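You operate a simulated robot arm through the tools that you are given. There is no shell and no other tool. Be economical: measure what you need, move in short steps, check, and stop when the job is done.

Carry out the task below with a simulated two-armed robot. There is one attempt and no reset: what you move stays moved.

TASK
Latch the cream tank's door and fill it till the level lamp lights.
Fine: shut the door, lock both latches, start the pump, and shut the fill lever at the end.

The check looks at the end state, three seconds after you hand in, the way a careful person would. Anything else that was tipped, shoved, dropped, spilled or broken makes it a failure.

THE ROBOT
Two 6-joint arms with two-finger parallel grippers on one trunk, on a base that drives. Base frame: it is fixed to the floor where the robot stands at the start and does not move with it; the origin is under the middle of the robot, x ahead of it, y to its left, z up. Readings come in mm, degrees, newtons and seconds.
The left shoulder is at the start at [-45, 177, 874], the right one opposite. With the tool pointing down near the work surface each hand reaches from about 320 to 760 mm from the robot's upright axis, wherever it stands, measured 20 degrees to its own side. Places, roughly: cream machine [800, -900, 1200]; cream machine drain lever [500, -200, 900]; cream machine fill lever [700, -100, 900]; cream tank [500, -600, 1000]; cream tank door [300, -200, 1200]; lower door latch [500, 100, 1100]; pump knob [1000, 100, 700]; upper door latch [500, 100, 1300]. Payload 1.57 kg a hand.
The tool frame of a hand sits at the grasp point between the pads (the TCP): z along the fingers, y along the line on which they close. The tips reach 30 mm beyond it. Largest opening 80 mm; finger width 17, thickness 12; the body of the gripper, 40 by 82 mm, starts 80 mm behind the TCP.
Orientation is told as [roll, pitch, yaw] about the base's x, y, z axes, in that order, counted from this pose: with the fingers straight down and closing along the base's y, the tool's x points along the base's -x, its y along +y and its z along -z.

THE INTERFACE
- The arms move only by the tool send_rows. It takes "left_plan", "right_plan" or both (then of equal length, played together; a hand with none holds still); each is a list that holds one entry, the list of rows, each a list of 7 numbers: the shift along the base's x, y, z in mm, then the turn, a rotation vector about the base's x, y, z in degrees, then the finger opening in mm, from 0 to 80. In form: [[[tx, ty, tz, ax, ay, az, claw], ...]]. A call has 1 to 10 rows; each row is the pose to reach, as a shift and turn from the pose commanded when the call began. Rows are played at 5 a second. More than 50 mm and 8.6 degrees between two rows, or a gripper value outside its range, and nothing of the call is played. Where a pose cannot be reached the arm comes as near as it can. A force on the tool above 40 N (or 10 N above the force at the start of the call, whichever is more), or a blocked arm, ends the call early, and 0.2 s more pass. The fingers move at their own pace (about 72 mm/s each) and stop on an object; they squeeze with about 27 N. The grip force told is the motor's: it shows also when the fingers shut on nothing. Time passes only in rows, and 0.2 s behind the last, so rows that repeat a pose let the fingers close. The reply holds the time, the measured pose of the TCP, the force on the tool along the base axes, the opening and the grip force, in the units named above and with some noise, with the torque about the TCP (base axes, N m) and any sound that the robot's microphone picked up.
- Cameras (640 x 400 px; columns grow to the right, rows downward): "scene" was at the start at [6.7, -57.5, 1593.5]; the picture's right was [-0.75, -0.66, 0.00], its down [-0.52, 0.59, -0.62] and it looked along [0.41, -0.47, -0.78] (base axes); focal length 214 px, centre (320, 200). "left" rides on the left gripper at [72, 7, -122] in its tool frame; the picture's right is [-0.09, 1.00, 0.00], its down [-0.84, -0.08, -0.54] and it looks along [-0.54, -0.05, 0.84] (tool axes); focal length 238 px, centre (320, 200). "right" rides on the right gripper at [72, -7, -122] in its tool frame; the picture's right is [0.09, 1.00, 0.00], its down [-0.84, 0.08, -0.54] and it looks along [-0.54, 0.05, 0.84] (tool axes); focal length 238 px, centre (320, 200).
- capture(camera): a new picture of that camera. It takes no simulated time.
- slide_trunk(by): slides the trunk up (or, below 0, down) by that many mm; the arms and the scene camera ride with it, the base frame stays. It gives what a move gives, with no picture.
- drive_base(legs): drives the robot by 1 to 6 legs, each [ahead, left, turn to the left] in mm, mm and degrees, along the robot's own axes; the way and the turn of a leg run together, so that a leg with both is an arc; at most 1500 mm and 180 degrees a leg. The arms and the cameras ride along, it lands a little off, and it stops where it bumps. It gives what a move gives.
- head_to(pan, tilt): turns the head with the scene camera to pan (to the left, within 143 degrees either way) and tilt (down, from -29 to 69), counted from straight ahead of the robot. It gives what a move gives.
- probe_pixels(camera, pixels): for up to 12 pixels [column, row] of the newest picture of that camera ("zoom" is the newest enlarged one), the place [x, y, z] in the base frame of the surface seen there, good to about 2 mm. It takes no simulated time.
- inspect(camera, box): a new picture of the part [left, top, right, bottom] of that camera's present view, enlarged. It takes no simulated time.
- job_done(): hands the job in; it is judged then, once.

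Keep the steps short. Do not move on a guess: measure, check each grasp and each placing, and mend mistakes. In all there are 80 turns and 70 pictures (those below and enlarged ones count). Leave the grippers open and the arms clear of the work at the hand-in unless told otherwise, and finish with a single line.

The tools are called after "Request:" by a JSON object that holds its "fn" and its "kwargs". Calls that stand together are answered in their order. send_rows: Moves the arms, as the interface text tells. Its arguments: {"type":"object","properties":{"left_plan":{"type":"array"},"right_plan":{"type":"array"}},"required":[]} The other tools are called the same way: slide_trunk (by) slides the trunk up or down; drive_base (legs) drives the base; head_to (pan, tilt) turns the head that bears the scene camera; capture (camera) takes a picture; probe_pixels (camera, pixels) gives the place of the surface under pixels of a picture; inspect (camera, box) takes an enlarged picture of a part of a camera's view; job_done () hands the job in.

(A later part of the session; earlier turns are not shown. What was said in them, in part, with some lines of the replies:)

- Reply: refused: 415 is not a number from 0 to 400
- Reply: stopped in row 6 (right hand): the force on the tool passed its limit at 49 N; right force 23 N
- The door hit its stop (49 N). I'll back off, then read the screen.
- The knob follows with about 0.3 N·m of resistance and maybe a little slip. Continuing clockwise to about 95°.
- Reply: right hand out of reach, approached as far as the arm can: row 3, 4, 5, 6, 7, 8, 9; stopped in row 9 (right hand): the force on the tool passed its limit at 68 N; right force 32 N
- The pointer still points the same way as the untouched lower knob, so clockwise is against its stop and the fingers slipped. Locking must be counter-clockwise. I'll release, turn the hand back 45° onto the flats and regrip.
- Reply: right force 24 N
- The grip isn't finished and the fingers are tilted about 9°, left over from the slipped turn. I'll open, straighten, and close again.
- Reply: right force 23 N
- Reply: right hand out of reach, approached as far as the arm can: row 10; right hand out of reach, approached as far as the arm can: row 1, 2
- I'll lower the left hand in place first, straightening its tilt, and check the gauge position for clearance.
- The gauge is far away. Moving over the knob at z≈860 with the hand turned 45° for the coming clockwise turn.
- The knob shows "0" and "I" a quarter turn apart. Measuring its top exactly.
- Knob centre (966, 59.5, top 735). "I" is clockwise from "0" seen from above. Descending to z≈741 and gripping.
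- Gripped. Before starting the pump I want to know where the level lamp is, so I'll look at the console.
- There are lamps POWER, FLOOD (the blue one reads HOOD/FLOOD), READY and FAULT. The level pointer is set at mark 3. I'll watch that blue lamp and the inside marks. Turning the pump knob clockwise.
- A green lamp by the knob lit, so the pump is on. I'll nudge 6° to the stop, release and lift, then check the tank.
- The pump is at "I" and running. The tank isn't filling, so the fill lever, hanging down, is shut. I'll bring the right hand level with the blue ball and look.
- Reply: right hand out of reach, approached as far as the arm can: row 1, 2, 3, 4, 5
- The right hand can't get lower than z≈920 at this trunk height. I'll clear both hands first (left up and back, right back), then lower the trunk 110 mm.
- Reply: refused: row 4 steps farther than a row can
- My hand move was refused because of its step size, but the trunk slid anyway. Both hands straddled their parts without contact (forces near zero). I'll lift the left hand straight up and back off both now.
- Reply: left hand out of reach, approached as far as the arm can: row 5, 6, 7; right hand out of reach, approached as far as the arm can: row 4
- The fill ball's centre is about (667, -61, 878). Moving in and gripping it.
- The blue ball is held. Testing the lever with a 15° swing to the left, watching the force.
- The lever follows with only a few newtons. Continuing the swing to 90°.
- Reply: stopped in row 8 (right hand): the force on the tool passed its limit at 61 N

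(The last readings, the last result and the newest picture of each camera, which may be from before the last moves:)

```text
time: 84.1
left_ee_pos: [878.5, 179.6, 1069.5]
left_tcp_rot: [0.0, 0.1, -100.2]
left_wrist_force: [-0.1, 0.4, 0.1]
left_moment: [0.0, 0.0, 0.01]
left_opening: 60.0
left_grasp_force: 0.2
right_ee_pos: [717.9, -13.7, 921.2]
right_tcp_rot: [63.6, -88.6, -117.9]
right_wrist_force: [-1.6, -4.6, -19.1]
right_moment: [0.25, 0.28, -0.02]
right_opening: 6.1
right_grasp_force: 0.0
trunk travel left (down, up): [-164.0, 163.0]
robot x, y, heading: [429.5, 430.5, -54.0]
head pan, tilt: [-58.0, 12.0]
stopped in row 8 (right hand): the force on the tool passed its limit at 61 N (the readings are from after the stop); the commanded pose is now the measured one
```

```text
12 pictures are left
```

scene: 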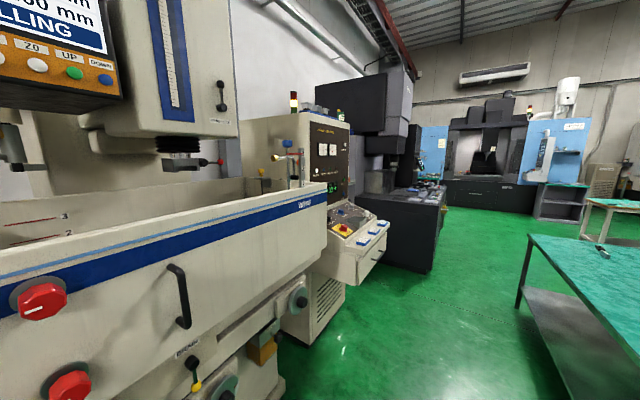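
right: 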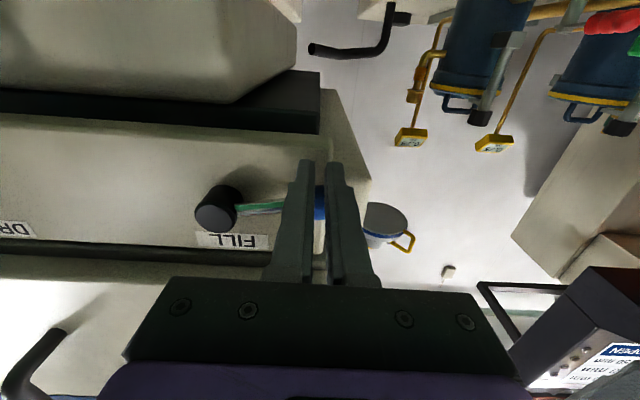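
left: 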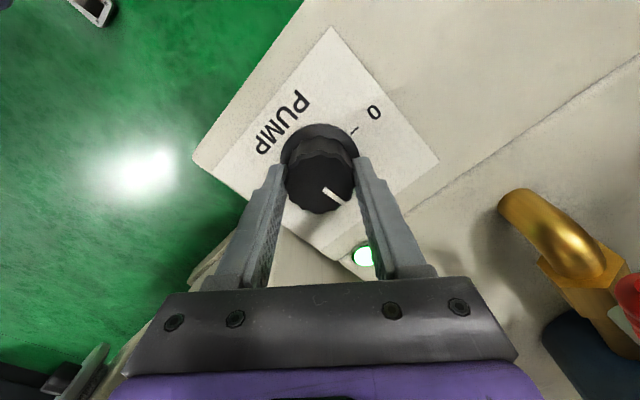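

The lever is open and the screen says "FILLING". The ball slipped out of the fingers at the top of its swing, which is fine. I'll stage the closed right fingertips just above the ball, ready to push it shut, then check the lamp.

Request:
{"fn": "send_rows", "kwargs": {"right_plan": [[[-17, 24, 0, 0, 0, 0, 5], [-35, 49, 0, 0, 0, 0, 0], [-32, 51, 32, 0, 0, 0, 0], [-28.5, 53.7, 64, 0, 0, 0, 0], [-11, 29, 64, 0, 0, 0, 0], [6.5, 4.7, 64, 0, 0, 0, 0]]]}}

Request:
{"fn": "capture", "kwargs": {"camera": "right"}}

Request:
{"fn": "inspect", "kwargs": {"camera": "scene", "box": [0, 0, 360, 260]}}

```text
time: 85.5
left_ee_pos: [877.6, 180.5, 1069.5]
left_tcp_rot: [0.0, 0.0, -100.1]
left_wrist_force: [0.0, -0.3, -0.2]
left_moment: [0.0, -0.02, 0.0]
left_opening: 60.1
left_grasp_force: 0.1
right_ee_pos: [725.4, -6.0, 987.3]
right_tcp_rot: [67.1, -88.7, -121.3]
right_wrist_force: [-0.4, -0.6, 0.8]
right_moment: [0.02, 0.02, 0.02]
right_opening: 0.0
right_grasp_force: 21.2
trunk travel left (down, up): [-164.0, 163.0]
robot x, y, heading: [430.4, 434.1, -54.3]
head pan, tilt: [-58.0, 12.0]
```

```text
11 pictures are left
```

right: 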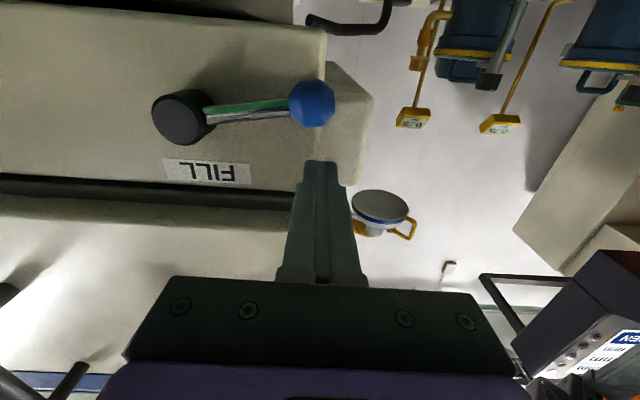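

```text
1.54 times, centred on (180, 130) of scene
```

zoom: 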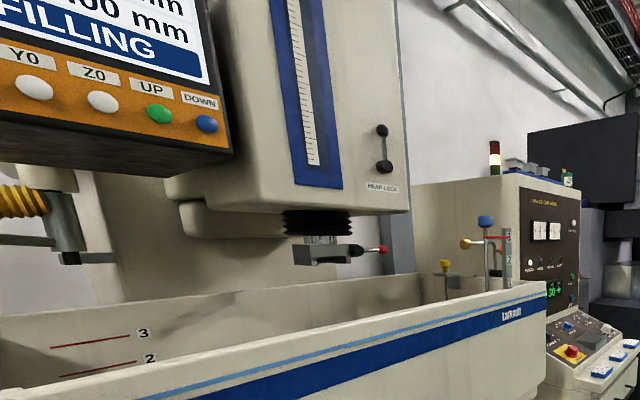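

Fingers are parked just above the open lever's ball. The blue FLOOD lamp isn't lit yet. Waiting 2 s, then looking again.

Request:
{"fn": "send_rows", "kwargs": {"right_plan": [[[0, 0, 0, 0, 0, 0, 0], [0, 0, 0, 0, 0, 0, 0], [0, 0, 0, 0, 0, 0, 0], [0, 0, 0, 0, 0, 0, 0], [0, 0, 0, 0, 0, 0, 0], [0, 0, 0, 0, 0, 0, 0], [0, 0, 0, 0, 0, 0, 0], [0, 0, 0, 0, 0, 0, 0], [0, 0, 0, 0, 0, 0, 0], [0, 0, 0, 0, 0, 0, 0]]]}}

Request:
{"fn": "inspect", "kwargs": {"camera": "scene", "box": [0, 20, 360, 260]}}

```text
time: 87.7
left_ee_pos: [877.5, 182.3, 1070.5]
left_tcp_rot: [0.0, 0.1, -100.0]
left_wrist_force: [0.4, 0.3, -0.3]
left_moment: [-0.01, 0.02, 0.01]
left_opening: 60.1
left_grasp_force: 0.1
right_ee_pos: [726.1, -7.1, 987.2]
right_tcp_rot: [67.8, -88.8, -122.0]
right_wrist_force: [0.0, 0.3, -0.1]
right_moment: [0.02, -0.04, 0.02]
right_opening: 0.0
right_grasp_force: 21.2
trunk travel left (down, up): [-164.0, 163.0]
robot x, y, heading: [431.4, 435.0, -54.0]
head pan, tilt: [-58.0, 12.0]
```

```text
1.67 times, centred on (180, 140) of scene
```

zoom: 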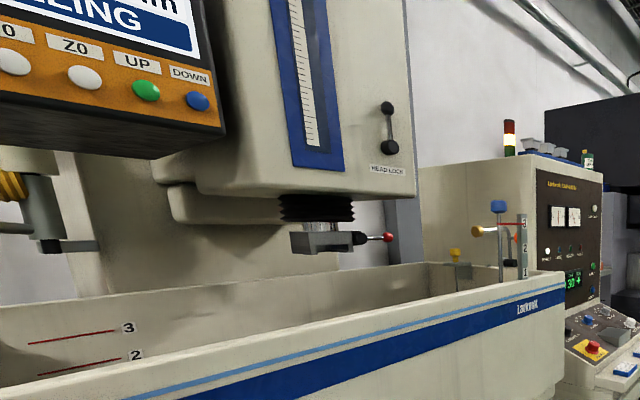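

No liquid shows above mark 2 yet. Waiting another 2 s.

Request:
{"fn": "send_rows", "kwargs": {"right_plan": [[[0, 0, 0, 0, 0, 0, 0], [0, 0, 0, 0, 0, 0, 0], [0, 0, 0, 0, 0, 0, 0], [0, 0, 0, 0, 0, 0, 0], [0, 0, 0, 0, 0, 0, 0], [0, 0, 0, 0, 0, 0, 0], [0, 0, 0, 0, 0, 0, 0], [0, 0, 0, 0, 0, 0, 0], [0, 0, 0, 0, 0, 0, 0], [0, 0, 0, 0, 0, 0, 0]]]}}

Request:
{"fn": "head_to", "kwargs": {"pan": -42, "tilt": 8}}

Request:
{"fn": "capture", "kwargs": {"camera": "scene"}}

```text
time: 89.9
left_ee_pos: [878.5, 182.2, 1071.1]
left_tcp_rot: [0.0, 0.1, -100.1]
left_wrist_force: [-0.5, 0.6, -0.1]
left_moment: [0.0, -0.01, -0.05]
left_opening: 60.2
left_grasp_force: 0.0
right_ee_pos: [726.5, -5.7, 986.2]
right_tcp_rot: [67.7, -88.8, -121.9]
right_wrist_force: [-1.0, 0.3, -0.3]
right_moment: [0.0, 0.0, 0.02]
right_opening: 0.0
right_grasp_force: 21.1
trunk travel left (down, up): [-164.0, 163.0]
robot x, y, heading: [428.7, 429.5, -54.3]
head pan, tilt: [-58.0, 12.0]
```

```text
time: 90.7
left_ee_pos: [877.9, 181.6, 1070.8]
left_tcp_rot: [0.1, 0.1, -100.1]
left_wrist_force: [0.2, -0.1, -0.2]
left_moment: [-0.05, 0.02, 0.0]
left_opening: 60.1
left_grasp_force: 0.0
right_ee_pos: [726.2, -5.6, 986.7]
right_tcp_rot: [67.7, -88.8, -121.9]
right_wrist_force: [0.2, 0.3, 0.6]
right_moment: [-0.01, -0.03, -0.01]
right_opening: 0.0
right_grasp_force: 20.8
trunk travel left (down, up): [-164.0, 163.0]
robot x, y, heading: [429.4, 432.3, -54.1]
head pan, tilt: [-42.0, 8.0]
```

```text
8 pictures are left
```

scene: 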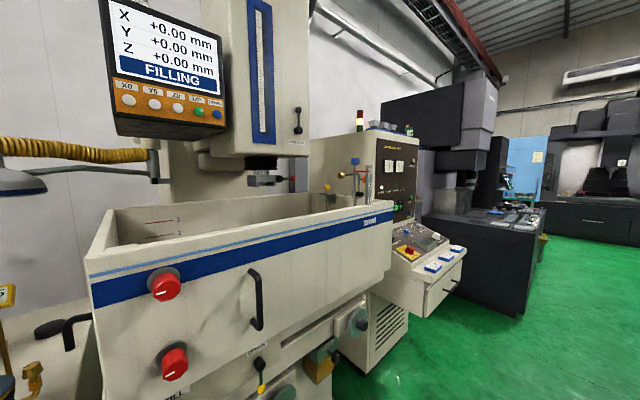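

This view shows the screen, the inside marks and the console together. Measuring the marks and the visible inside wall.

Request:
{"fn": "probe_pixels", "kwargs": {"camera": "scene", "pixels": [[178, 220], [178, 235], [150, 240], [120, 243], [250, 225], [300, 212], [110, 225], [230, 225]]}}

Request:
{"fn": "send_rows", "kwargs": {"right_plan": [[[0, 0, 0, 0, 0, 0, 0], [0, 0, 0, 0, 0, 0, 0], [0, 0, 0, 0, 0, 0, 0], [0, 0, 0, 0, 0, 0, 0], [0, 0, 0, 0, 0, 0, 0], [0, 0, 0, 0, 0, 0, 0], [0, 0, 0, 0, 0, 0, 0], [0, 0, 0, 0, 0, 0, 0], [0, 0, 0, 0, 0, 0, 0], [0, 0, 0, 0, 0, 0, 0]]]}}

Request:
{"fn": "inspect", "kwargs": {"camera": "scene", "box": [90, 20, 430, 260]}}

```text
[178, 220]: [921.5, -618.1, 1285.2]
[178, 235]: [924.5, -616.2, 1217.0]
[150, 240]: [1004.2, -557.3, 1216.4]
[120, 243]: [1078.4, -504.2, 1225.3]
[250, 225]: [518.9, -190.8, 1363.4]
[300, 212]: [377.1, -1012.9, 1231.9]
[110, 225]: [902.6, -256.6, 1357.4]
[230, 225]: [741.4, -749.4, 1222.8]
```

```text
time: 92.9
left_ee_pos: [877.3, 179.9, 1070.6]
left_tcp_rot: [0.0, 0.1, -100.1]
left_wrist_force: [-0.3, 0.6, -0.3]
left_moment: [-0.02, 0.0, 0.01]
left_opening: 60.0
left_grasp_force: 0.1
right_ee_pos: [726.7, -5.4, 986.2]
right_tcp_rot: [67.8, -88.8, -122.1]
right_wrist_force: [0.3, 0.7, 0.6]
right_moment: [0.0, 0.01, -0.01]
right_opening: 0.1
right_grasp_force: 21.9
trunk travel left (down, up): [-164.0, 163.0]
robot x, y, heading: [427.9, 432.8, -54.1]
head pan, tilt: [-42.0, 8.0]
```

```text
1.67 times, centred on (260, 140) of scene
```

zoom: 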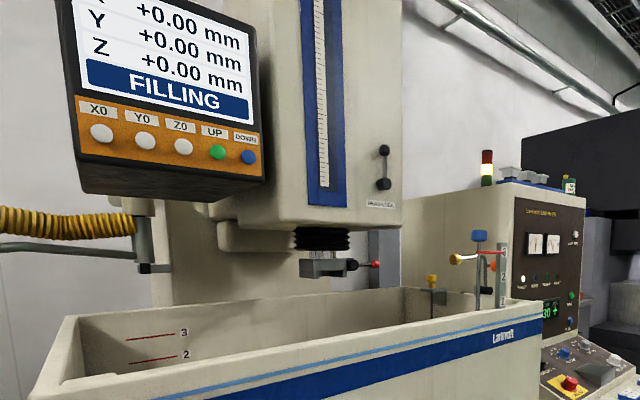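

Mark 3 is at z≈1285 and I can see down to about 1217. After 9 s nothing shows, so the rate is below about 13 mm/s. Waiting 4 s more is safe.

Request:
{"fn": "send_rows", "kwargs": {"right_plan": [[[0, 0, 0, 0, 0, 0, 0], [0, 0, 0, 0, 0, 0, 0], [0, 0, 0, 0, 0, 0, 0], [0, 0, 0, 0, 0, 0, 0], [0, 0, 0, 0, 0, 0, 0], [0, 0, 0, 0, 0, 0, 0], [0, 0, 0, 0, 0, 0, 0], [0, 0, 0, 0, 0, 0, 0], [0, 0, 0, 0, 0, 0, 0], [0, 0, 0, 0, 0, 0, 0]]]}}

Request:
{"fn": "send_rows", "kwargs": {"right_plan": [[[0, 0, 0, 0, 0, 0, 0], [0, 0, 0, 0, 0, 0, 0], [0, 0, 0, 0, 0, 0, 0], [0, 0, 0, 0, 0, 0, 0], [0, 0, 0, 0, 0, 0, 0], [0, 0, 0, 0, 0, 0, 0], [0, 0, 0, 0, 0, 0, 0], [0, 0, 0, 0, 0, 0, 0], [0, 0, 0, 0, 0, 0, 0], [0, 0, 0, 0, 0, 0, 0]]]}}

Request:
{"fn": "inspect", "kwargs": {"camera": "scene", "box": [90, 20, 430, 260]}}

```text
time: 95.1
left_ee_pos: [878.4, 182.7, 1069.2]
left_tcp_rot: [-0.1, 0.1, -100.2]
left_wrist_force: [1.3, -0.5, 0.1]
left_moment: [-0.04, -0.04, 0.01]
left_opening: 59.8
left_grasp_force: 0.1
right_ee_pos: [725.2, -6.1, 986.1]
right_tcp_rot: [67.8, -88.8, -122.0]
right_wrist_force: [0.3, 0.2, -0.2]
right_moment: [0.01, -0.01, 0.03]
right_opening: 0.0
right_grasp_force: 21.3
trunk travel left (down, up): [-164.0, 163.0]
robot x, y, heading: [430.9, 434.1, -54.0]
head pan, tilt: [-42.0, 8.0]
```

```text
time: 97.3
left_ee_pos: [876.7, 180.8, 1071.8]
left_tcp_rot: [0.0, 0.1, -100.1]
left_wrist_force: [0.7, 0.4, -0.4]
left_moment: [-0.03, 0.0, 0.0]
left_opening: 59.8
left_grasp_force: 0.1
right_ee_pos: [726.6, -5.7, 985.9]
right_tcp_rot: [67.7, -88.8, -121.9]
right_wrist_force: [-0.4, 0.4, 0.5]
right_moment: [0.01, 0.01, 0.0]
right_opening: 0.0
right_grasp_force: 21.4
trunk travel left (down, up): [-164.0, 163.0]
robot x, y, heading: [429.8, 433.1, -54.0]
head pan, tilt: [-42.0, 8.0]
```

```text
1.67 times, centred on (260, 140) of scene
```

zoom: 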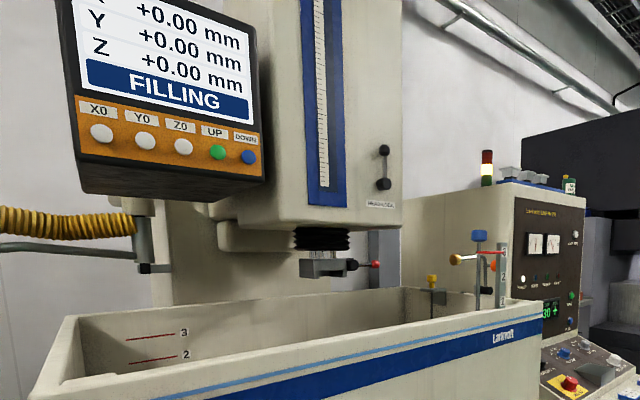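

Still filling and below 1217, so the rate is under about 9 mm/s. Waiting 6 s more is safe.

Request:
{"fn": "send_rows", "kwargs": {"right_plan": [[[0, 0, 0, 0, 0, 0, 0], [0, 0, 0, 0, 0, 0, 0], [0, 0, 0, 0, 0, 0, 0], [0, 0, 0, 0, 0, 0, 0], [0, 0, 0, 0, 0, 0, 0], [0, 0, 0, 0, 0, 0, 0], [0, 0, 0, 0, 0, 0, 0], [0, 0, 0, 0, 0, 0, 0], [0, 0, 0, 0, 0, 0, 0], [0, 0, 0, 0, 0, 0, 0]]]}}

Request:
{"fn": "send_rows", "kwargs": {"right_plan": [[[0, 0, 0, 0, 0, 0, 0], [0, 0, 0, 0, 0, 0, 0], [0, 0, 0, 0, 0, 0, 0], [0, 0, 0, 0, 0, 0, 0], [0, 0, 0, 0, 0, 0, 0], [0, 0, 0, 0, 0, 0, 0], [0, 0, 0, 0, 0, 0, 0], [0, 0, 0, 0, 0, 0, 0], [0, 0, 0, 0, 0, 0, 0], [0, 0, 0, 0, 0, 0, 0]]]}}

Request:
{"fn": "send_rows", "kwargs": {"right_plan": [[[0, 0, 0, 0, 0, 0, 0], [0, 0, 0, 0, 0, 0, 0], [0, 0, 0, 0, 0, 0, 0], [0, 0, 0, 0, 0, 0, 0], [0, 0, 0, 0, 0, 0, 0], [0, 0, 0, 0, 0, 0, 0], [0, 0, 0, 0, 0, 0, 0], [0, 0, 0, 0, 0, 0, 0]]]}}

Request:
{"fn": "inspect", "kwargs": {"camera": "scene", "box": [90, 20, 430, 260]}}

Request:
{"fn": "probe_pixels", "kwargs": {"camera": "zoom", "pixels": [[150, 375], [200, 360], [260, 345], [320, 330], [380, 320], [140, 365]]}}

```text
time: 99.5
left_ee_pos: [877.4, 180.6, 1070.4]
left_tcp_rot: [0.1, 0.1, -100.1]
left_wrist_force: [-0.1, 0.7, 0.2]
left_moment: [-0.02, 0.05, 0.0]
left_opening: 60.1
left_grasp_force: 0.1
right_ee_pos: [726.2, -5.4, 986.5]
right_tcp_rot: [67.7, -88.8, -122.0]
right_wrist_force: [-0.5, 0.3, 0.0]
right_moment: [0.05, 0.0, -0.02]
right_opening: 0.1
right_grasp_force: 21.4
trunk travel left (down, up): [-164.0, 163.0]
robot x, y, heading: [425.7, 429.0, -54.2]
head pan, tilt: [-42.0, 8.0]
```

```text
time: 101.7
left_ee_pos: [878.9, 180.8, 1070.5]
left_tcp_rot: [0.0, 0.1, -100.1]
left_wrist_force: [0.1, 0.2, 0.9]
left_moment: [0.02, 0.01, 0.01]
left_opening: 60.2
left_grasp_force: 0.1
right_ee_pos: [725.4, -5.2, 986.1]
right_tcp_rot: [67.8, -88.7, -122.0]
right_wrist_force: [0.3, 0.4, 0.5]
right_moment: [0.02, 0.0, 0.0]
right_opening: 0.0
right_grasp_force: 21.0
trunk travel left (down, up): [-164.0, 163.0]
robot x, y, heading: [429.1, 428.6, -54.1]
head pan, tilt: [-42.0, 8.0]
```

```text
time: 103.5
left_ee_pos: [879.0, 182.0, 1070.8]
left_tcp_rot: [-0.1, 0.1, -100.2]
left_wrist_force: [-0.3, 0.7, -0.3]
left_moment: [0.02, 0.02, -0.01]
left_opening: 60.0
left_grasp_force: 0.1
right_ee_pos: [726.7, -6.5, 987.3]
right_tcp_rot: [67.8, -88.9, -122.0]
right_wrist_force: [-0.6, 0.6, 0.0]
right_moment: [0.0, 0.02, -0.01]
right_opening: 0.1
right_grasp_force: 21.3
trunk travel left (down, up): [-164.0, 163.0]
robot x, y, heading: [428.0, 433.6, -54.2]
head pan, tilt: [-42.0, 8.0]
```

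```text
1.67 times, centred on (260, 140) of scene
```

zoom: 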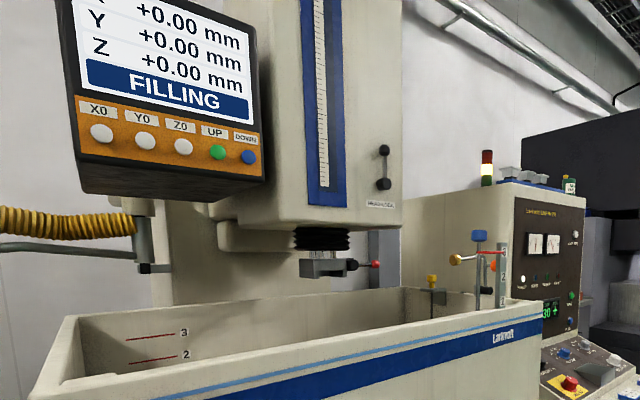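

```text
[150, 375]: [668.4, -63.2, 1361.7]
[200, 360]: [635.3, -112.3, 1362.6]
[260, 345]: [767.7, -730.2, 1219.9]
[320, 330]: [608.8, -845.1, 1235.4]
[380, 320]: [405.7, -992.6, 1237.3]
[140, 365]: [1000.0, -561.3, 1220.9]
```

Under 1217 after 20 s, so the rate is under about 6 mm/s. Waiting 8 s more.

Request:
{"fn": "send_rows", "kwargs": {"right_plan": [[[0, 0, 0, 0, 0, 0, 0], [0, 0, 0, 0, 0, 0, 0], [0, 0, 0, 0, 0, 0, 0], [0, 0, 0, 0, 0, 0, 0], [0, 0, 0, 0, 0, 0, 0], [0, 0, 0, 0, 0, 0, 0], [0, 0, 0, 0, 0, 0, 0], [0, 0, 0, 0, 0, 0, 0], [0, 0, 0, 0, 0, 0, 0], [0, 0, 0, 0, 0, 0, 0]]]}}

Request:
{"fn": "send_rows", "kwargs": {"right_plan": [[[0, 0, 0, 0, 0, 0, 0], [0, 0, 0, 0, 0, 0, 0], [0, 0, 0, 0, 0, 0, 0], [0, 0, 0, 0, 0, 0, 0], [0, 0, 0, 0, 0, 0, 0], [0, 0, 0, 0, 0, 0, 0], [0, 0, 0, 0, 0, 0, 0], [0, 0, 0, 0, 0, 0, 0], [0, 0, 0, 0, 0, 0, 0], [0, 0, 0, 0, 0, 0, 0]]]}}

Request:
{"fn": "send_rows", "kwargs": {"right_plan": [[[0, 0, 0, 0, 0, 0, 0], [0, 0, 0, 0, 0, 0, 0], [0, 0, 0, 0, 0, 0, 0], [0, 0, 0, 0, 0, 0, 0], [0, 0, 0, 0, 0, 0, 0], [0, 0, 0, 0, 0, 0, 0], [0, 0, 0, 0, 0, 0, 0], [0, 0, 0, 0, 0, 0, 0], [0, 0, 0, 0, 0, 0, 0], [0, 0, 0, 0, 0, 0, 0]]]}}

Request:
{"fn": "send_rows", "kwargs": {"right_plan": [[[0, 0, 0, 0, 0, 0, 0], [0, 0, 0, 0, 0, 0, 0], [0, 0, 0, 0, 0, 0, 0], [0, 0, 0, 0, 0, 0, 0], [0, 0, 0, 0, 0, 0, 0], [0, 0, 0, 0, 0, 0, 0], [0, 0, 0, 0, 0, 0, 0], [0, 0, 0, 0, 0, 0, 0]]]}}

Request:
{"fn": "inspect", "kwargs": {"camera": "scene", "box": [90, 20, 430, 260]}}

Request:
{"fn": "probe_pixels", "kwargs": {"camera": "zoom", "pixels": [[260, 345], [320, 330], [380, 320], [140, 365], [180, 358], [220, 350]]}}

```text
time: 105.7
left_ee_pos: [877.5, 180.6, 1070.3]
left_tcp_rot: [0.0, 0.0, -100.1]
left_wrist_force: [-1.1, -0.2, 0.2]
left_moment: [-0.03, -0.02, -0.02]
left_opening: 60.0
left_grasp_force: 0.2
right_ee_pos: [724.9, -5.1, 986.4]
right_tcp_rot: [67.7, -88.7, -122.0]
right_wrist_force: [-0.2, -0.5, 0.7]
right_moment: [-0.02, -0.02, 0.02]
right_opening: 0.0
right_grasp_force: 21.9
trunk travel left (down, up): [-164.0, 163.0]
robot x, y, heading: [427.7, 431.6, -54.1]
head pan, tilt: [-42.0, 8.0]
```

```text
time: 107.9
left_ee_pos: [877.0, 181.7, 1070.9]
left_tcp_rot: [0.0, 0.1, -100.1]
left_wrist_force: [0.1, 0.5, -0.2]
left_moment: [0.03, 0.0, 0.0]
left_opening: 59.8
left_grasp_force: 0.1
right_ee_pos: [726.8, -6.2, 987.3]
right_tcp_rot: [67.7, -88.8, -121.9]
right_wrist_force: [0.3, 0.6, 0.1]
right_moment: [-0.02, -0.01, -0.03]
right_opening: 0.3
right_grasp_force: 21.1
trunk travel left (down, up): [-164.0, 163.0]
robot x, y, heading: [431.7, 432.0, -53.7]
head pan, tilt: [-42.0, 8.0]
```

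```text
time: 110.1
left_ee_pos: [878.8, 180.7, 1071.0]
left_tcp_rot: [0.1, 0.1, -100.0]
left_wrist_force: [0.1, -0.1, 0.3]
left_moment: [-0.01, 0.04, -0.01]
left_opening: 59.9
left_grasp_force: 0.1
right_ee_pos: [725.8, -5.7, 987.1]
right_tcp_rot: [67.8, -88.8, -122.1]
right_wrist_force: [0.1, 0.5, 0.3]
right_moment: [0.03, -0.02, -0.01]
right_opening: 0.0
right_grasp_force: 20.7
trunk travel left (down, up): [-164.0, 163.0]
robot x, y, heading: [426.9, 431.7, -54.1]
head pan, tilt: [-42.0, 8.0]
```

```text
time: 111.9
left_ee_pos: [878.0, 181.7, 1070.4]
left_tcp_rot: [0.0, 0.1, -100.1]
left_wrist_force: [-0.4, -0.5, -0.6]
left_moment: [0.02, 0.01, 0.0]
left_opening: 60.0
left_grasp_force: 0.0
right_ee_pos: [726.2, -6.8, 987.2]
right_tcp_rot: [67.9, -88.8, -122.0]
right_wrist_force: [0.5, 0.8, -0.7]
right_moment: [0.01, -0.03, -0.01]
right_opening: 0.0
right_grasp_force: 21.1
trunk travel left (down, up): [-164.0, 163.0]
robot x, y, heading: [425.5, 430.6, -54.0]
head pan, tilt: [-42.0, 8.0]
```

```text
1.67 times, centred on (260, 140) of scene
```

zoom: 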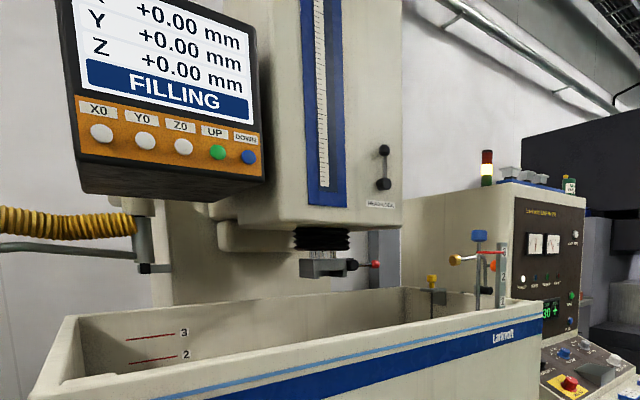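

```text
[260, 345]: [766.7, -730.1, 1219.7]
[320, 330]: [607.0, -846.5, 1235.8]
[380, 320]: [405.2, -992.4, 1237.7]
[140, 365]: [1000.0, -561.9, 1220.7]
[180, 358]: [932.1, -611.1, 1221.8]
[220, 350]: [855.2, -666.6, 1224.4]
```

I need to see the actual level, and the trunk is too low for that. I'll pull the right fingers back 80 mm, clear of the door, raise the trunk 150 mm and look down into the tank.

Request:
{"fn": "send_rows", "kwargs": {"right_plan": [[[-12, 16, 0, 0, 0, 0, 0], [-24, 33, 0, 0, 0, 0, 0], [-36, 49, 0, 0, 0, 0, 0], [-47, 65, 0, 0, 0, 0, 0]]]}}

Request:
{"fn": "slide_trunk", "kwargs": {"by": 160}}

Request:
{"fn": "head_to", "kwargs": {"pan": -42, "tilt": 20}}

Request:
{"fn": "capture", "kwargs": {"camera": "scene"}}

```text
time: 112.9
left_ee_pos: [877.9, 180.5, 1071.1]
left_tcp_rot: [0.1, 0.1, -100.0]
left_wrist_force: [0.0, -0.6, -0.4]
left_moment: [0.0, 0.03, 0.01]
left_opening: 60.1
left_grasp_force: 0.0
right_ee_pos: [678.0, 59.1, 987.7]
right_tcp_rot: [68.3, -88.8, -122.6]
right_wrist_force: [0.3, 0.0, -0.3]
right_moment: [-0.03, -0.01, 0.0]
right_opening: 0.1
right_grasp_force: 21.1
trunk travel left (down, up): [-164.0, 163.0]
robot x, y, heading: [427.6, 433.2, -54.2]
head pan, tilt: [-42.0, 8.0]
```

```text
time: 114.8
left_ee_pos: [876.6, 182.2, 1230.0]
left_tcp_rot: [0.0, 0.1, -100.1]
left_wrist_force: [0.1, -0.4, 0.0]
left_moment: [0.0, -0.01, -0.03]
left_opening: 59.8
left_grasp_force: 0.1
right_ee_pos: [677.6, 58.8, 1146.2]
right_tcp_rot: [67.1, -88.9, -121.4]
right_wrist_force: [-1.2, -0.3, -0.4]
right_moment: [0.0, 0.0, 0.02]
right_opening: 0.1
right_grasp_force: 21.0
trunk travel left (down, up): [-324.0, 3.0]
robot x, y, heading: [429.3, 430.1, -54.0]
head pan, tilt: [-42.0, 8.0]
```

```text
time: 115.5
left_ee_pos: [876.6, 180.8, 1231.1]
left_tcp_rot: [0.0, 0.1, -100.1]
left_wrist_force: [-0.1, 0.2, -0.1]
left_moment: [0.02, -0.01, 0.02]
left_opening: 60.0
left_grasp_force: 0.0
right_ee_pos: [678.7, 58.9, 1146.2]
right_tcp_rot: [68.1, -88.8, -122.3]
right_wrist_force: [0.7, -0.3, 0.6]
right_moment: [0.01, 0.03, 0.01]
right_opening: 0.1
right_grasp_force: 21.5
trunk travel left (down, up): [-324.0, 3.0]
robot x, y, heading: [426.6, 434.1, -53.9]
head pan, tilt: [-42.0, 20.0]
```

```text
3 pictures are left
```

scene: 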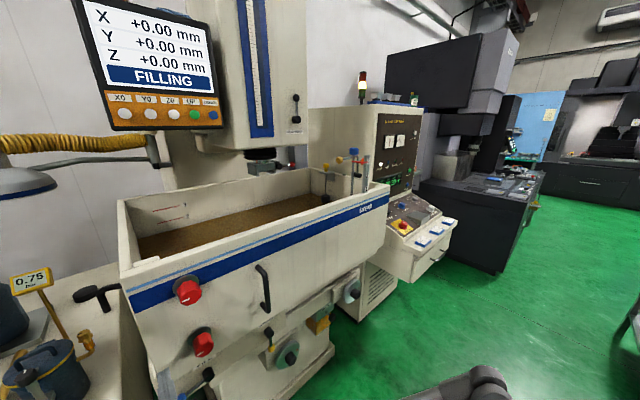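

The liquid is now visible, brown and filling. Measuring the surface and the marks.

Request:
{"fn": "probe_pixels", "kwargs": {"camera": "scene", "pixels": [[180, 245], [220, 230], [260, 215], [150, 245], [300, 205], [178, 208], [178, 218], [140, 240], [200, 225], [240, 213]]}}

```text
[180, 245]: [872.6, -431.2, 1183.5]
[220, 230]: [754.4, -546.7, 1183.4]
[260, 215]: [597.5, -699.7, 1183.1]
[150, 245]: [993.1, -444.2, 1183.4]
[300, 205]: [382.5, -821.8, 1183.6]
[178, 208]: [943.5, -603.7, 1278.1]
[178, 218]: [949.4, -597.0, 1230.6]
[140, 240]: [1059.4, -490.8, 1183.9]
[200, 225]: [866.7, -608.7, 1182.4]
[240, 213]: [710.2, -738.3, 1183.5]
```

The surface is at z=1183.5 after about 32 s of filling, so roughly 3–4 mm/s, with 100 mm left to mark 3. I'll go back to the staged position above the lever and wait.

Request:
{"fn": "slide_trunk", "kwargs": {"by": -160}}

Request:
{"fn": "send_rows", "kwargs": {"right_plan": [[[12, -16, 0, 0, 0, 0, 0], [24, -33, 0, 0, 0, 0, 0], [36, -49, 0, 0, 0, 0, 0], [47, -65, 0, 0, 0, 0, 0], [47, -65, 0, 0, 0, 0, 0]]]}}

Request:
{"fn": "head_to", "kwargs": {"pan": -42, "tilt": 8}}

```text
time: 117.3
left_ee_pos: [878.4, 182.2, 1071.6]
left_tcp_rot: [-0.1, 0.0, -100.2]
left_wrist_force: [0.9, -0.1, 0.1]
left_moment: [0.03, 0.0, 0.0]
left_opening: 59.9
left_grasp_force: 0.1
right_ee_pos: [678.9, 57.8, 986.4]
right_tcp_rot: [67.9, -88.7, -122.2]
right_wrist_force: [0.2, 0.0, 0.3]
right_moment: [0.0, -0.01, 0.02]
right_opening: 0.0
right_grasp_force: 20.5
trunk travel left (down, up): [-164.0, 163.0]
robot x, y, heading: [428.9, 436.5, -54.0]
head pan, tilt: [-42.0, 20.0]
```

```text
time: 118.5
left_ee_pos: [877.1, 180.4, 1069.8]
left_tcp_rot: [0.0, 0.2, -100.1]
left_wrist_force: [0.0, 0.0, -0.1]
left_moment: [-0.02, 0.01, 0.0]
left_opening: 59.9
left_grasp_force: 0.0
right_ee_pos: [725.7, -7.5, 986.4]
right_tcp_rot: [68.6, -88.8, -122.7]
right_wrist_force: [-0.4, 0.1, -0.1]
right_moment: [0.0, -0.01, 0.02]
right_opening: 0.2
right_grasp_force: 21.7
trunk travel left (down, up): [-164.0, 163.0]
robot x, y, heading: [426.7, 433.0, -54.2]
head pan, tilt: [-42.0, 20.0]
```

```text
time: 119.3
left_ee_pos: [878.2, 181.0, 1069.6]
left_tcp_rot: [0.0, 0.0, -100.1]
left_wrist_force: [-0.3, 0.1, 0.0]
left_moment: [-0.02, 0.02, 0.0]
left_opening: 60.0
left_grasp_force: 0.1
right_ee_pos: [725.8, -7.3, 986.3]
right_tcp_rot: [67.8, -88.8, -122.0]
right_wrist_force: [0.2, 0.0, 0.0]
right_moment: [-0.02, 0.01, 0.0]
right_opening: 0.0
right_grasp_force: 21.3
trunk travel left (down, up): [-164.0, 163.0]
robot x, y, heading: [426.4, 429.5, -54.1]
head pan, tilt: [-42.0, 8.0]
```

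Staged. Waiting about 17 s, which should leave the level below mark 3 at any plausible rate, then measuring.

Request:
{"fn": "send_rows", "kwargs": {"right_plan": [[[0, 0, 0, 0, 0, 0, 0], [0, 0, 0, 0, 0, 0, 0], [0, 0, 0, 0, 0, 0, 0], [0, 0, 0, 0, 0, 0, 0], [0, 0, 0, 0, 0, 0, 0], [0, 0, 0, 0, 0, 0, 0], [0, 0, 0, 0, 0, 0, 0], [0, 0, 0, 0, 0, 0, 0], [0, 0, 0, 0, 0, 0, 0], [0, 0, 0, 0, 0, 0, 0]]]}}

Request:
{"fn": "send_rows", "kwargs": {"right_plan": [[[0, 0, 0, 0, 0, 0, 0], [0, 0, 0, 0, 0, 0, 0], [0, 0, 0, 0, 0, 0, 0], [0, 0, 0, 0, 0, 0, 0], [0, 0, 0, 0, 0, 0, 0], [0, 0, 0, 0, 0, 0, 0], [0, 0, 0, 0, 0, 0, 0], [0, 0, 0, 0, 0, 0, 0], [0, 0, 0, 0, 0, 0, 0], [0, 0, 0, 0, 0, 0, 0]]]}}

Request:
{"fn": "send_rows", "kwargs": {"right_plan": [[[0, 0, 0, 0, 0, 0, 0], [0, 0, 0, 0, 0, 0, 0], [0, 0, 0, 0, 0, 0, 0], [0, 0, 0, 0, 0, 0, 0], [0, 0, 0, 0, 0, 0, 0], [0, 0, 0, 0, 0, 0, 0], [0, 0, 0, 0, 0, 0, 0], [0, 0, 0, 0, 0, 0, 0], [0, 0, 0, 0, 0, 0, 0], [0, 0, 0, 0, 0, 0, 0]]]}}

Request:
{"fn": "send_rows", "kwargs": {"right_plan": [[[0, 0, 0, 0, 0, 0, 0], [0, 0, 0, 0, 0, 0, 0], [0, 0, 0, 0, 0, 0, 0], [0, 0, 0, 0, 0, 0, 0], [0, 0, 0, 0, 0, 0, 0], [0, 0, 0, 0, 0, 0, 0], [0, 0, 0, 0, 0, 0, 0], [0, 0, 0, 0, 0, 0, 0], [0, 0, 0, 0, 0, 0, 0], [0, 0, 0, 0, 0, 0, 0]]]}}

Request:
{"fn": "send_rows", "kwargs": {"right_plan": [[[0, 0, 0, 0, 0, 0, 0], [0, 0, 0, 0, 0, 0, 0], [0, 0, 0, 0, 0, 0, 0], [0, 0, 0, 0, 0, 0, 0], [0, 0, 0, 0, 0, 0, 0], [0, 0, 0, 0, 0, 0, 0], [0, 0, 0, 0, 0, 0, 0], [0, 0, 0, 0, 0, 0, 0], [0, 0, 0, 0, 0, 0, 0], [0, 0, 0, 0, 0, 0, 0]]]}}

Request:
{"fn": "send_rows", "kwargs": {"right_plan": [[[0, 0, 0, 0, 0, 0, 0], [0, 0, 0, 0, 0, 0, 0], [0, 0, 0, 0, 0, 0, 0], [0, 0, 0, 0, 0, 0, 0], [0, 0, 0, 0, 0, 0, 0], [0, 0, 0, 0, 0, 0, 0], [0, 0, 0, 0, 0, 0, 0], [0, 0, 0, 0, 0, 0, 0], [0, 0, 0, 0, 0, 0, 0], [0, 0, 0, 0, 0, 0, 0]]]}}

Request:
{"fn": "send_rows", "kwargs": {"right_plan": [[[0, 0, 0, 0, 0, 0, 0], [0, 0, 0, 0, 0, 0, 0], [0, 0, 0, 0, 0, 0, 0], [0, 0, 0, 0, 0, 0, 0], [0, 0, 0, 0, 0, 0, 0], [0, 0, 0, 0, 0, 0, 0], [0, 0, 0, 0, 0, 0, 0], [0, 0, 0, 0, 0, 0, 0], [0, 0, 0, 0, 0, 0, 0], [0, 0, 0, 0, 0, 0, 0]]]}}

Request:
{"fn": "send_rows", "kwargs": {"right_plan": [[[0, 0, 0, 0, 0, 0, 0], [0, 0, 0, 0, 0, 0, 0], [0, 0, 0, 0, 0, 0, 0], [0, 0, 0, 0, 0, 0, 0], [0, 0, 0, 0, 0, 0, 0], [0, 0, 0, 0, 0, 0, 0], [0, 0, 0, 0, 0, 0, 0], [0, 0, 0, 0, 0, 0, 0], [0, 0, 0, 0, 0, 0, 0], [0, 0, 0, 0, 0, 0, 0]]]}}

Request:
{"fn": "inspect", "kwargs": {"camera": "scene", "box": [90, 20, 430, 260]}}

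Request:
{"fn": "probe_pixels", "kwargs": {"camera": "zoom", "pixels": [[260, 345], [320, 330], [380, 318], [130, 370], [180, 358], [220, 352], [280, 340], [340, 326]]}}

```text
time: 121.5
left_ee_pos: [877.4, 181.1, 1072.4]
left_tcp_rot: [0.0, 0.1, -100.1]
left_wrist_force: [-0.1, -1.5, -0.6]
left_moment: [-0.01, -0.02, 0.01]
left_opening: 59.9
left_grasp_force: 0.2
right_ee_pos: [724.9, -7.4, 986.8]
right_tcp_rot: [67.8, -88.9, -121.9]
right_wrist_force: [0.2, -1.0, 0.0]
right_moment: [0.03, -0.01, 0.03]
right_opening: 0.0
right_grasp_force: 21.1
trunk travel left (down, up): [-164.0, 163.0]
robot x, y, heading: [430.7, 430.9, -54.0]
head pan, tilt: [-42.0, 8.0]
```

```text
time: 123.7
left_ee_pos: [878.2, 180.9, 1069.8]
left_tcp_rot: [0.0, 0.0, -100.1]
left_wrist_force: [-0.9, 0.0, -1.2]
left_moment: [0.0, 0.0, 0.04]
left_opening: 59.9
left_grasp_force: 0.1
right_ee_pos: [726.5, -7.4, 987.3]
right_tcp_rot: [67.8, -88.8, -122.0]
right_wrist_force: [-0.4, 0.3, 0.0]
right_moment: [0.0, -0.02, 0.04]
right_opening: 0.1
right_grasp_force: 20.9
trunk travel left (down, up): [-164.0, 163.0]
robot x, y, heading: [428.6, 433.2, -54.1]
head pan, tilt: [-42.0, 8.0]
```

```text
time: 125.9
left_ee_pos: [878.7, 181.4, 1070.8]
left_tcp_rot: [0.1, 0.1, -100.1]
left_wrist_force: [0.4, 0.5, 0.0]
left_moment: [-0.01, -0.01, -0.02]
left_opening: 60.2
left_grasp_force: 0.1
right_ee_pos: [725.4, -6.8, 987.8]
right_tcp_rot: [67.8, -88.8, -122.1]
right_wrist_force: [-0.6, 0.5, -0.9]
right_moment: [0.0, 0.01, -0.03]
right_opening: 0.0
right_grasp_force: 20.4
trunk travel left (down, up): [-164.0, 163.0]
robot x, y, heading: [429.9, 430.8, -53.7]
head pan, tilt: [-42.0, 8.0]
```

```text
time: 128.1
left_ee_pos: [877.3, 181.2, 1071.0]
left_tcp_rot: [0.0, 0.0, -100.0]
left_wrist_force: [-0.1, -0.5, 0.2]
left_moment: [0.02, -0.04, -0.02]
left_opening: 59.8
left_grasp_force: 0.0
right_ee_pos: [726.4, -6.9, 986.7]
right_tcp_rot: [67.9, -88.8, -122.1]
right_wrist_force: [-1.2, 0.1, -0.1]
right_moment: [0.06, -0.01, 0.02]
right_opening: 0.2
right_grasp_force: 21.7
trunk travel left (down, up): [-164.0, 163.0]
robot x, y, heading: [428.1, 430.0, -54.4]
head pan, tilt: [-42.0, 8.0]
```

```text
time: 130.3
left_ee_pos: [877.8, 180.5, 1072.0]
left_tcp_rot: [0.0, 0.1, -100.1]
left_wrist_force: [-0.5, 0.3, 0.3]
left_moment: [-0.03, 0.02, -0.01]
left_opening: 60.0
left_grasp_force: 0.1
right_ee_pos: [725.3, -6.6, 986.8]
right_tcp_rot: [67.8, -88.9, -122.1]
right_wrist_force: [0.2, -0.5, -0.2]
right_moment: [-0.01, 0.05, -0.01]
right_opening: 0.0
right_grasp_force: 21.6
trunk travel left (down, up): [-164.0, 163.0]
robot x, y, heading: [426.7, 433.9, -54.4]
head pan, tilt: [-42.0, 8.0]
```

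```text
time: 132.5
left_ee_pos: [878.1, 181.0, 1071.4]
left_tcp_rot: [-0.1, 0.1, -100.1]
left_wrist_force: [-0.6, 0.6, -0.4]
left_moment: [0.03, 0.0, 0.0]
left_opening: 59.8
left_grasp_force: 0.2
right_ee_pos: [725.8, -5.8, 986.9]
right_tcp_rot: [67.8, -88.8, -122.0]
right_wrist_force: [-0.8, -0.3, 0.1]
right_moment: [0.02, 0.0, 0.01]
right_opening: 0.0
right_grasp_force: 21.1
trunk travel left (down, up): [-164.0, 163.0]
robot x, y, heading: [431.2, 432.7, -54.2]
head pan, tilt: [-42.0, 8.0]
```

```text
time: 134.7
left_ee_pos: [876.9, 181.7, 1069.8]
left_tcp_rot: [0.0, 0.1, -100.1]
left_wrist_force: [-0.8, 0.0, -0.6]
left_moment: [0.02, -0.01, -0.01]
left_opening: 60.0
left_grasp_force: 0.0
right_ee_pos: [725.3, -7.3, 986.7]
right_tcp_rot: [67.8, -88.9, -122.0]
right_wrist_force: [-0.5, 0.3, 0.1]
right_moment: [-0.02, -0.01, 0.03]
right_opening: 0.0
right_grasp_force: 21.1
trunk travel left (down, up): [-164.0, 163.0]
robot x, y, heading: [430.0, 434.2, -54.0]
head pan, tilt: [-42.0, 8.0]
```

```text
time: 136.9
left_ee_pos: [876.1, 181.4, 1070.9]
left_tcp_rot: [0.0, 0.1, -100.2]
left_wrist_force: [-0.3, 0.7, 0.6]
left_moment: [0.01, 0.03, -0.03]
left_opening: 60.1
left_grasp_force: 0.1
right_ee_pos: [726.4, -7.7, 985.9]
right_tcp_rot: [67.8, -88.7, -121.9]
right_wrist_force: [0.5, -0.7, 0.2]
right_moment: [-0.01, 0.0, 0.02]
right_opening: 0.0
right_grasp_force: 21.7
trunk travel left (down, up): [-164.0, 163.0]
robot x, y, heading: [428.3, 430.7, -53.9]
head pan, tilt: [-42.0, 8.0]
```

```text
1.67 times, centred on (260, 140) of scene
```

zoom: 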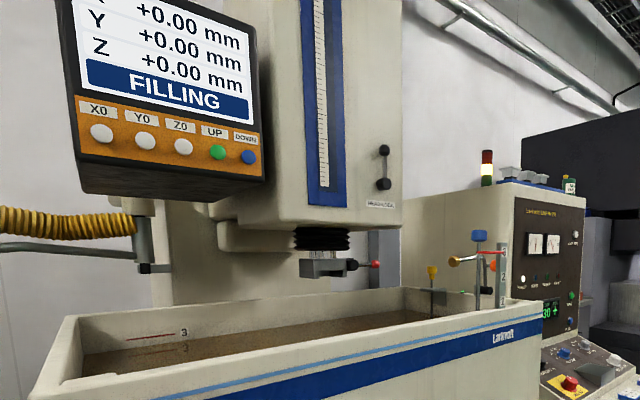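

```text
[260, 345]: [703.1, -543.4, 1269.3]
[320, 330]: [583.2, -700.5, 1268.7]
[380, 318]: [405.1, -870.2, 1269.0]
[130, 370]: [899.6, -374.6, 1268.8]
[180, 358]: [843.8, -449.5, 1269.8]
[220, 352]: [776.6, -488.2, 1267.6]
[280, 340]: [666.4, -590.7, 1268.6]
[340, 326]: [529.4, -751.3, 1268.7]
```

The level is at 1269 and rising 4.0 mm/s, with mark 3 (about 1283) some 3.5 s away. Waiting about 4.8 s, then checking lamp and screen.

Request:
{"fn": "send_rows", "kwargs": {"right_plan": [[[0, 0, 0, 0, 0, 0, 0], [0, 0, 0, 0, 0, 0, 0], [0, 0, 0, 0, 0, 0, 0], [0, 0, 0, 0, 0, 0, 0], [0, 0, 0, 0, 0, 0, 0], [0, 0, 0, 0, 0, 0, 0], [0, 0, 0, 0, 0, 0, 0], [0, 0, 0, 0, 0, 0, 0], [0, 0, 0, 0, 0, 0, 0], [0, 0, 0, 0, 0, 0, 0]]]}}

Request:
{"fn": "send_rows", "kwargs": {"right_plan": [[[0, 0, 0, 0, 0, 0, 0], [0, 0, 0, 0, 0, 0, 0], [0, 0, 0, 0, 0, 0, 0], [0, 0, 0, 0, 0, 0, 0], [0, 0, 0, 0, 0, 0, 0], [0, 0, 0, 0, 0, 0, 0], [0, 0, 0, 0, 0, 0, 0], [0, 0, 0, 0, 0, 0, 0], [0, 0, 0, 0, 0, 0, 0], [0, 0, 0, 0, 0, 0, 0], [0, 0, 0, 0, 0, 0, 0]]]}}

Request:
{"fn": "send_rows", "kwargs": {"right_plan": [[[0, 0, 0, 0, 0, 0, 0], [0, 0, 0, 0, 0, 0, 0], [0, 0, 0, 0, 0, 0, 0], [0, 0, 0, 0, 0, 0, 0], [0, 0, 0, 0, 0, 0, 0], [0, 0, 0, 0, 0, 0, 0], [0, 0, 0, 0, 0, 0, 0], [0, 0, 0, 0, 0, 0, 0], [0, 0, 0, 0, 0, 0, 0], [0, 0, 0, 0, 0, 0, 0]]]}}

Request:
{"fn": "inspect", "kwargs": {"camera": "scene", "box": [90, 20, 430, 260]}}

Request:
{"fn": "probe_pixels", "kwargs": {"camera": "zoom", "pixels": [[260, 345], [320, 330], [150, 337], [185, 333]]}}

```text
time: 139.1
left_ee_pos: [878.4, 181.7, 1071.4]
left_tcp_rot: [-0.1, 0.1, -100.0]
left_wrist_force: [-0.4, 0.2, -0.5]
left_moment: [0.01, 0.01, -0.01]
left_opening: 60.2
left_grasp_force: 0.0
right_ee_pos: [725.4, -6.8, 987.3]
right_tcp_rot: [67.9, -88.8, -121.9]
right_wrist_force: [0.1, 0.0, 0.4]
right_moment: [0.01, -0.01, 0.04]
right_opening: 0.0
right_grasp_force: 21.2
trunk travel left (down, up): [-164.0, 163.0]
robot x, y, heading: [428.1, 433.4, -54.1]
head pan, tilt: [-42.0, 8.0]
```

```text
refused: the rows must be a list of 1 to 10 entries
```

```text
time: 141.3
left_ee_pos: [877.9, 180.8, 1070.6]
left_tcp_rot: [-0.1, 0.2, -100.1]
left_wrist_force: [-1.1, 0.3, -0.3]
left_moment: [-0.01, -0.01, 0.03]
left_opening: 60.0
left_grasp_force: 0.1
right_ee_pos: [725.7, -7.4, 986.6]
right_tcp_rot: [67.8, -88.9, -122.0]
right_wrist_force: [0.2, 0.0, -0.7]
right_moment: [0.01, -0.03, 0.0]
right_opening: 0.0
right_grasp_force: 20.8
trunk travel left (down, up): [-164.0, 163.0]
robot x, y, heading: [430.0, 430.0, -54.0]
head pan, tilt: [-42.0, 8.0]
```

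```text
1.67 times, centred on (260, 140) of scene
```

zoom: 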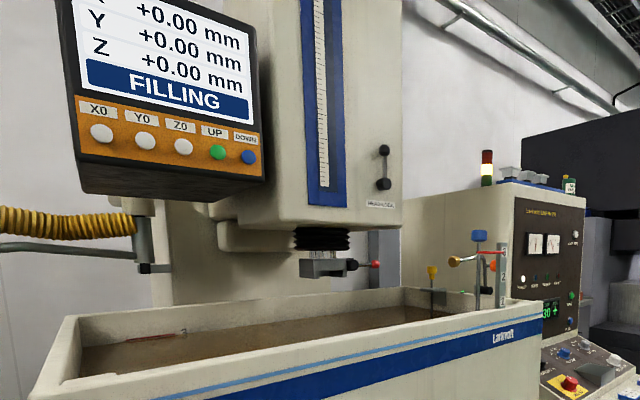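

```text
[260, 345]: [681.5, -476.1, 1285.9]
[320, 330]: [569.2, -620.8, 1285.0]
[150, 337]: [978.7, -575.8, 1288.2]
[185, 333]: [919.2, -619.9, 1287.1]
```

The level is at 1286 and the mark 3 line is at 1288. The screen still says FILLING and the lamp is not lit yet. I'll wait 1 s to pass mark 3, then push the ball down along its arc to shut the lever.

Request:
{"fn": "send_rows", "kwargs": {"right_plan": [[[0, 0, 0, 0, 0, 0, 0], [0, 0, 0, 0, 0, 0, 0], [0, 0, 0, 0, 0, 0, 0], [0, 0, 0, 0, 0, 0, 0], [0, 0, 0, 0, 0, 0, 0]]]}}

Request:
{"fn": "send_rows", "kwargs": {"right_plan": [[[-2.8, -2, -10.5, 0, 0, 0, 0], [-0.6, -0.4, -31, 0, 0, 0, 0], [-2.7, -1.9, -52, 0, 0, 0, 0], [-9.1, -6.6, -71, 0, 0, 0, 0], [-19.3, -13.9, -87.7, 0, 0, 0, 0], [-32.7, -23.6, -100.5, 0, 0, 0, 0], [-48.3, -34.8, -108.5, 0, 0, 0, 0], [-52.7, -38, -109, 0, 0, 0, 0]]]}}

```text
time: 142.5
left_ee_pos: [878.6, 181.2, 1071.1]
left_tcp_rot: [-0.1, 0.1, -100.1]
left_wrist_force: [0.7, -0.5, -0.1]
left_moment: [0.0, 0.0, 0.0]
left_opening: 60.0
left_grasp_force: 0.1
right_ee_pos: [724.9, -7.6, 986.9]
right_tcp_rot: [67.8, -88.8, -122.0]
right_wrist_force: [-0.4, -0.2, -0.3]
right_moment: [0.02, 0.0, 0.0]
right_opening: 0.0
right_grasp_force: 21.7
trunk travel left (down, up): [-164.0, 163.0]
robot x, y, heading: [430.3, 433.8, -54.1]
head pan, tilt: [-42.0, 8.0]
```

```text
time: 144.3
left_ee_pos: [880.1, 184.4, 1070.3]
left_tcp_rot: [-0.1, -0.1, -100.0]
left_wrist_force: [-0.4, -0.3, 1.4]
left_moment: [0.0, 0.03, 0.01]
left_opening: 60.2
left_grasp_force: 0.1
right_ee_pos: [678.6, -40.8, 877.8]
right_tcp_rot: [59.9, -89.0, -113.6]
right_wrist_force: [23.0, 12.7, 14.6]
right_moment: [-0.42, 0.05, 0.57]
right_opening: 0.2
right_grasp_force: 20.7
trunk travel left (down, up): [-164.0, 163.0]
robot x, y, heading: [433.8, 431.8, -54.0]
head pan, tilt: [-42.0, 8.0]
```

The fingers met the lever's stop in the hanging position, with about 26 N sideways. I'll ease off, then back both hands clear and open them, before using my last picture.

Request:
{"fn": "send_rows", "kwargs": {"right_plan": [[[4, 3, 0, 0, 0, 0, 0], [8, 6, 0, 0, 0, 0, 0], [-4, 22, 0, 0, 0, 0, 0], [-16, 38, 0, 0, 0, 0, 0], [-28, 55, 0, 0, 0, 0, 0], [-40, 72, 0, 0, 0, 0, 40], [-40, 72, 0, 0, 0, 0, 70]]]}}

Request:
{"fn": "inspect", "kwargs": {"camera": "scene", "box": [90, 20, 430, 260]}}

Request:
{"fn": "probe_pixels", "kwargs": {"camera": "zoom", "pixels": [[260, 345], [320, 330], [150, 337], [200, 355]]}}

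```text
time: 145.9
left_ee_pos: [878.9, 180.5, 1069.6]
left_tcp_rot: [0.0, 0.1, -100.1]
left_wrist_force: [0.2, 1.0, -0.6]
left_moment: [0.03, 0.03, 0.01]
left_opening: 60.0
left_grasp_force: 0.1
right_ee_pos: [632.7, 27.2, 878.4]
right_tcp_rot: [67.7, -88.7, -121.9]
right_wrist_force: [-0.3, -0.4, -0.7]
right_moment: [0.02, -0.03, -0.02]
right_opening: 70.5
right_grasp_force: 0.1
trunk travel left (down, up): [-164.0, 163.0]
robot x, y, heading: [426.2, 430.6, -54.0]
head pan, tilt: [-42.0, 8.0]
```

```text
1.67 times, centred on (260, 140) of scene
```

zoom: 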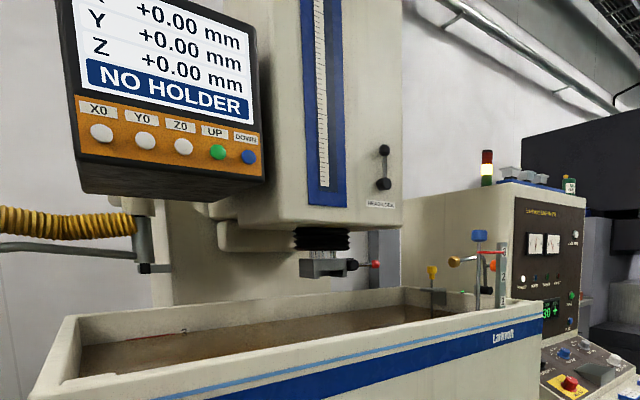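

```text
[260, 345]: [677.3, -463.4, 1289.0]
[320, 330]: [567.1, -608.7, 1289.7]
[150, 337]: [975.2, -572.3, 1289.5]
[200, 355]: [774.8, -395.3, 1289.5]
```

The screen left FILLING, so the lever is shut, and the surface is at 1289.5, just over mark 3 (1286–1288). No pictures are left, and I couldn't clearly make out the lamp as lit. The margin over the mark is only about 2 mm, which is within measuring error. I'll add a small top-up with a short held swing of the lever, so I'm regripping the ball where it was before.

Request:
{"fn": "send_rows", "kwargs": {"right_plan": [[[-10, -7, 0, 0, 0, 0, 50], [-20.5, -14.8, -0.5, 0, 0, 0, 50], [-8, -32, -0.5, 0, 0, 0, 50], [4, -49, -0.5, 0, 0, 0, 50], [16, -66, -0.5, 0, 0, 0, 50], [28.3, -82.6, -0.5, 0, 0, 0, 50], [28.3, -82.6, -0.5, 0, 0, 0, 10], [28.3, -82.6, -0.5, 0, 0, 0, 10]]]}}

```text
time: 147.7
left_ee_pos: [877.9, 181.8, 1069.7]
left_tcp_rot: [-0.1, 0.1, -100.0]
left_wrist_force: [0.6, 0.6, 0.1]
left_moment: [-0.01, 0.03, 0.01]
left_opening: 59.7
left_grasp_force: 0.1
right_ee_pos: [661.1, -55.1, 877.9]
right_tcp_rot: [65.5, -88.7, -119.5]
right_wrist_force: [4.7, -0.5, 1.5]
right_moment: [0.29, 0.23, 0.15]
right_opening: 24.4
right_grasp_force: 34.2
trunk travel left (down, up): [-164.0, 163.0]
robot x, y, heading: [428.5, 434.7, -54.3]
head pan, tilt: [-42.0, 8.0]
```

The ball is held at 24.4 mm in exactly the hanging spot, which confirms the lever was shut. Now a short swing to 60° and back, about 2 s, without letting go.

Request:
{"fn": "send_rows", "kwargs": {"right_plan": [[[16.1, 11.6, 2.6, 0, 0, 0, 10], [31.2, 22.5, 10.3, 0, 0, 0, 10], [44.1, 31.8, 22.6, 0, 0, 0, 10], [54.1, 39, 38.5, 0, 0, 0, 10], [54.1, 39, 38.5, 0, 0, 0, 10], [54.1, 39, 38.5, 0, 0, 0, 10], [44.1, 31.8, 22.6, 0, 0, 0, 10], [31.2, 22.5, 10.3, 0, 0, 0, 10], [16.1, 11.6, 2.6, 0, 0, 0, 10], [-1, -0.7, 0, 0, 0, 0, 10]]]}}

```text
time: 149.9
left_ee_pos: [879.6, 182.3, 1070.5]
left_tcp_rot: [-0.2, 0.0, -100.1]
left_wrist_force: [0.3, 0.3, -0.3]
left_moment: [0.0, 0.02, -0.01]
left_opening: 60.0
left_grasp_force: 0.2
right_ee_pos: [661.8, -55.7, 877.9]
right_tcp_rot: [70.2, -89.0, -124.5]
right_wrist_force: [14.7, 0.2, 14.5]
right_moment: [0.3, 0.14, 0.13]
right_opening: 23.9
right_grasp_force: 36.6
trunk travel left (down, up): [-164.0, 163.0]
robot x, y, heading: [426.4, 434.5, -54.3]
head pan, tilt: [-42.0, 8.0]
```

The ball is still held (23.9 mm), back at the hanging position against its stop. I'll press 3 mm further into the stop, release, and back straight out.

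Request:
{"fn": "send_rows", "kwargs": {"right_plan": [[[-2.4, -1.8, 0, 0, 0, 0, 10], [-2.4, -1.8, 0, 0, 0, 0, 10], [0, 0, 0, 0, 0, 0, 50], [0, 0, 0, 0, 0, 0, 50], [-12, 16, 0, 0, 0, 0, 50], [-24, 33, 0, 0, 0, 0, 50], [-36, 49, 0, 0, 0, 0, 60], [-48, 66, 0, 0, 0, 0, 80], [-55, 76, 0, 0, 0, 0, 80]]]}}

Request:
{"fn": "drive_base", "kwargs": {"legs": [[-150, 0, 0]]}}

```text
time: 151.9
left_ee_pos: [876.9, 181.4, 1070.5]
left_tcp_rot: [0.0, 0.1, -100.2]
left_wrist_force: [0.3, 0.1, -0.5]
left_moment: [-0.02, 0.0, 0.03]
left_opening: 60.2
left_grasp_force: 0.0
right_ee_pos: [606.1, 19.0, 877.4]
right_tcp_rot: [68.5, -88.8, -122.7]
right_wrist_force: [1.4, -0.1, -0.6]
right_moment: [-0.01, -0.01, 0.01]
right_opening: 80.0
right_grasp_force: 0.1
trunk travel left (down, up): [-164.0, 163.0]
robot x, y, heading: [427.2, 431.4, -54.0]
head pan, tilt: [-42.0, 8.0]
```

```text
time: 153.2
left_ee_pos: [788.4, 302.1, 1071.0]
left_tcp_rot: [-0.1, 0.1, -100.1]
left_wrist_force: [-0.3, 0.8, -0.3]
left_moment: [0.01, -0.02, -0.05]
left_opening: 60.0
left_grasp_force: 0.2
right_ee_pos: [517.8, 142.1, 877.8]
right_tcp_rot: [69.6, -88.9, -123.9]
right_wrist_force: [-0.5, 0.2, -0.1]
right_moment: [-0.02, -0.03, 0.02]
right_opening: 80.0
right_grasp_force: 0.1
trunk travel left (down, up): [-164.0, 163.0]
robot x, y, heading: [342.1, 556.7, -54.2]
head pan, tilt: [-42.0, 8.0]
```

Both hands are open and well clear, the door is latched, the pump is running, the tank is filled to just past mark 3 and the fill lever is shut. Handing in.

Request:
{"fn": "job_done", "kwargs": {}}

```text
The job is handed in.
```

The cream tank's door is shut with both latches locked, the pump is running, the level is just past mark 3 and the fill lever is shut, but I ran out of pictures before I could confirm the level lamp had lit.
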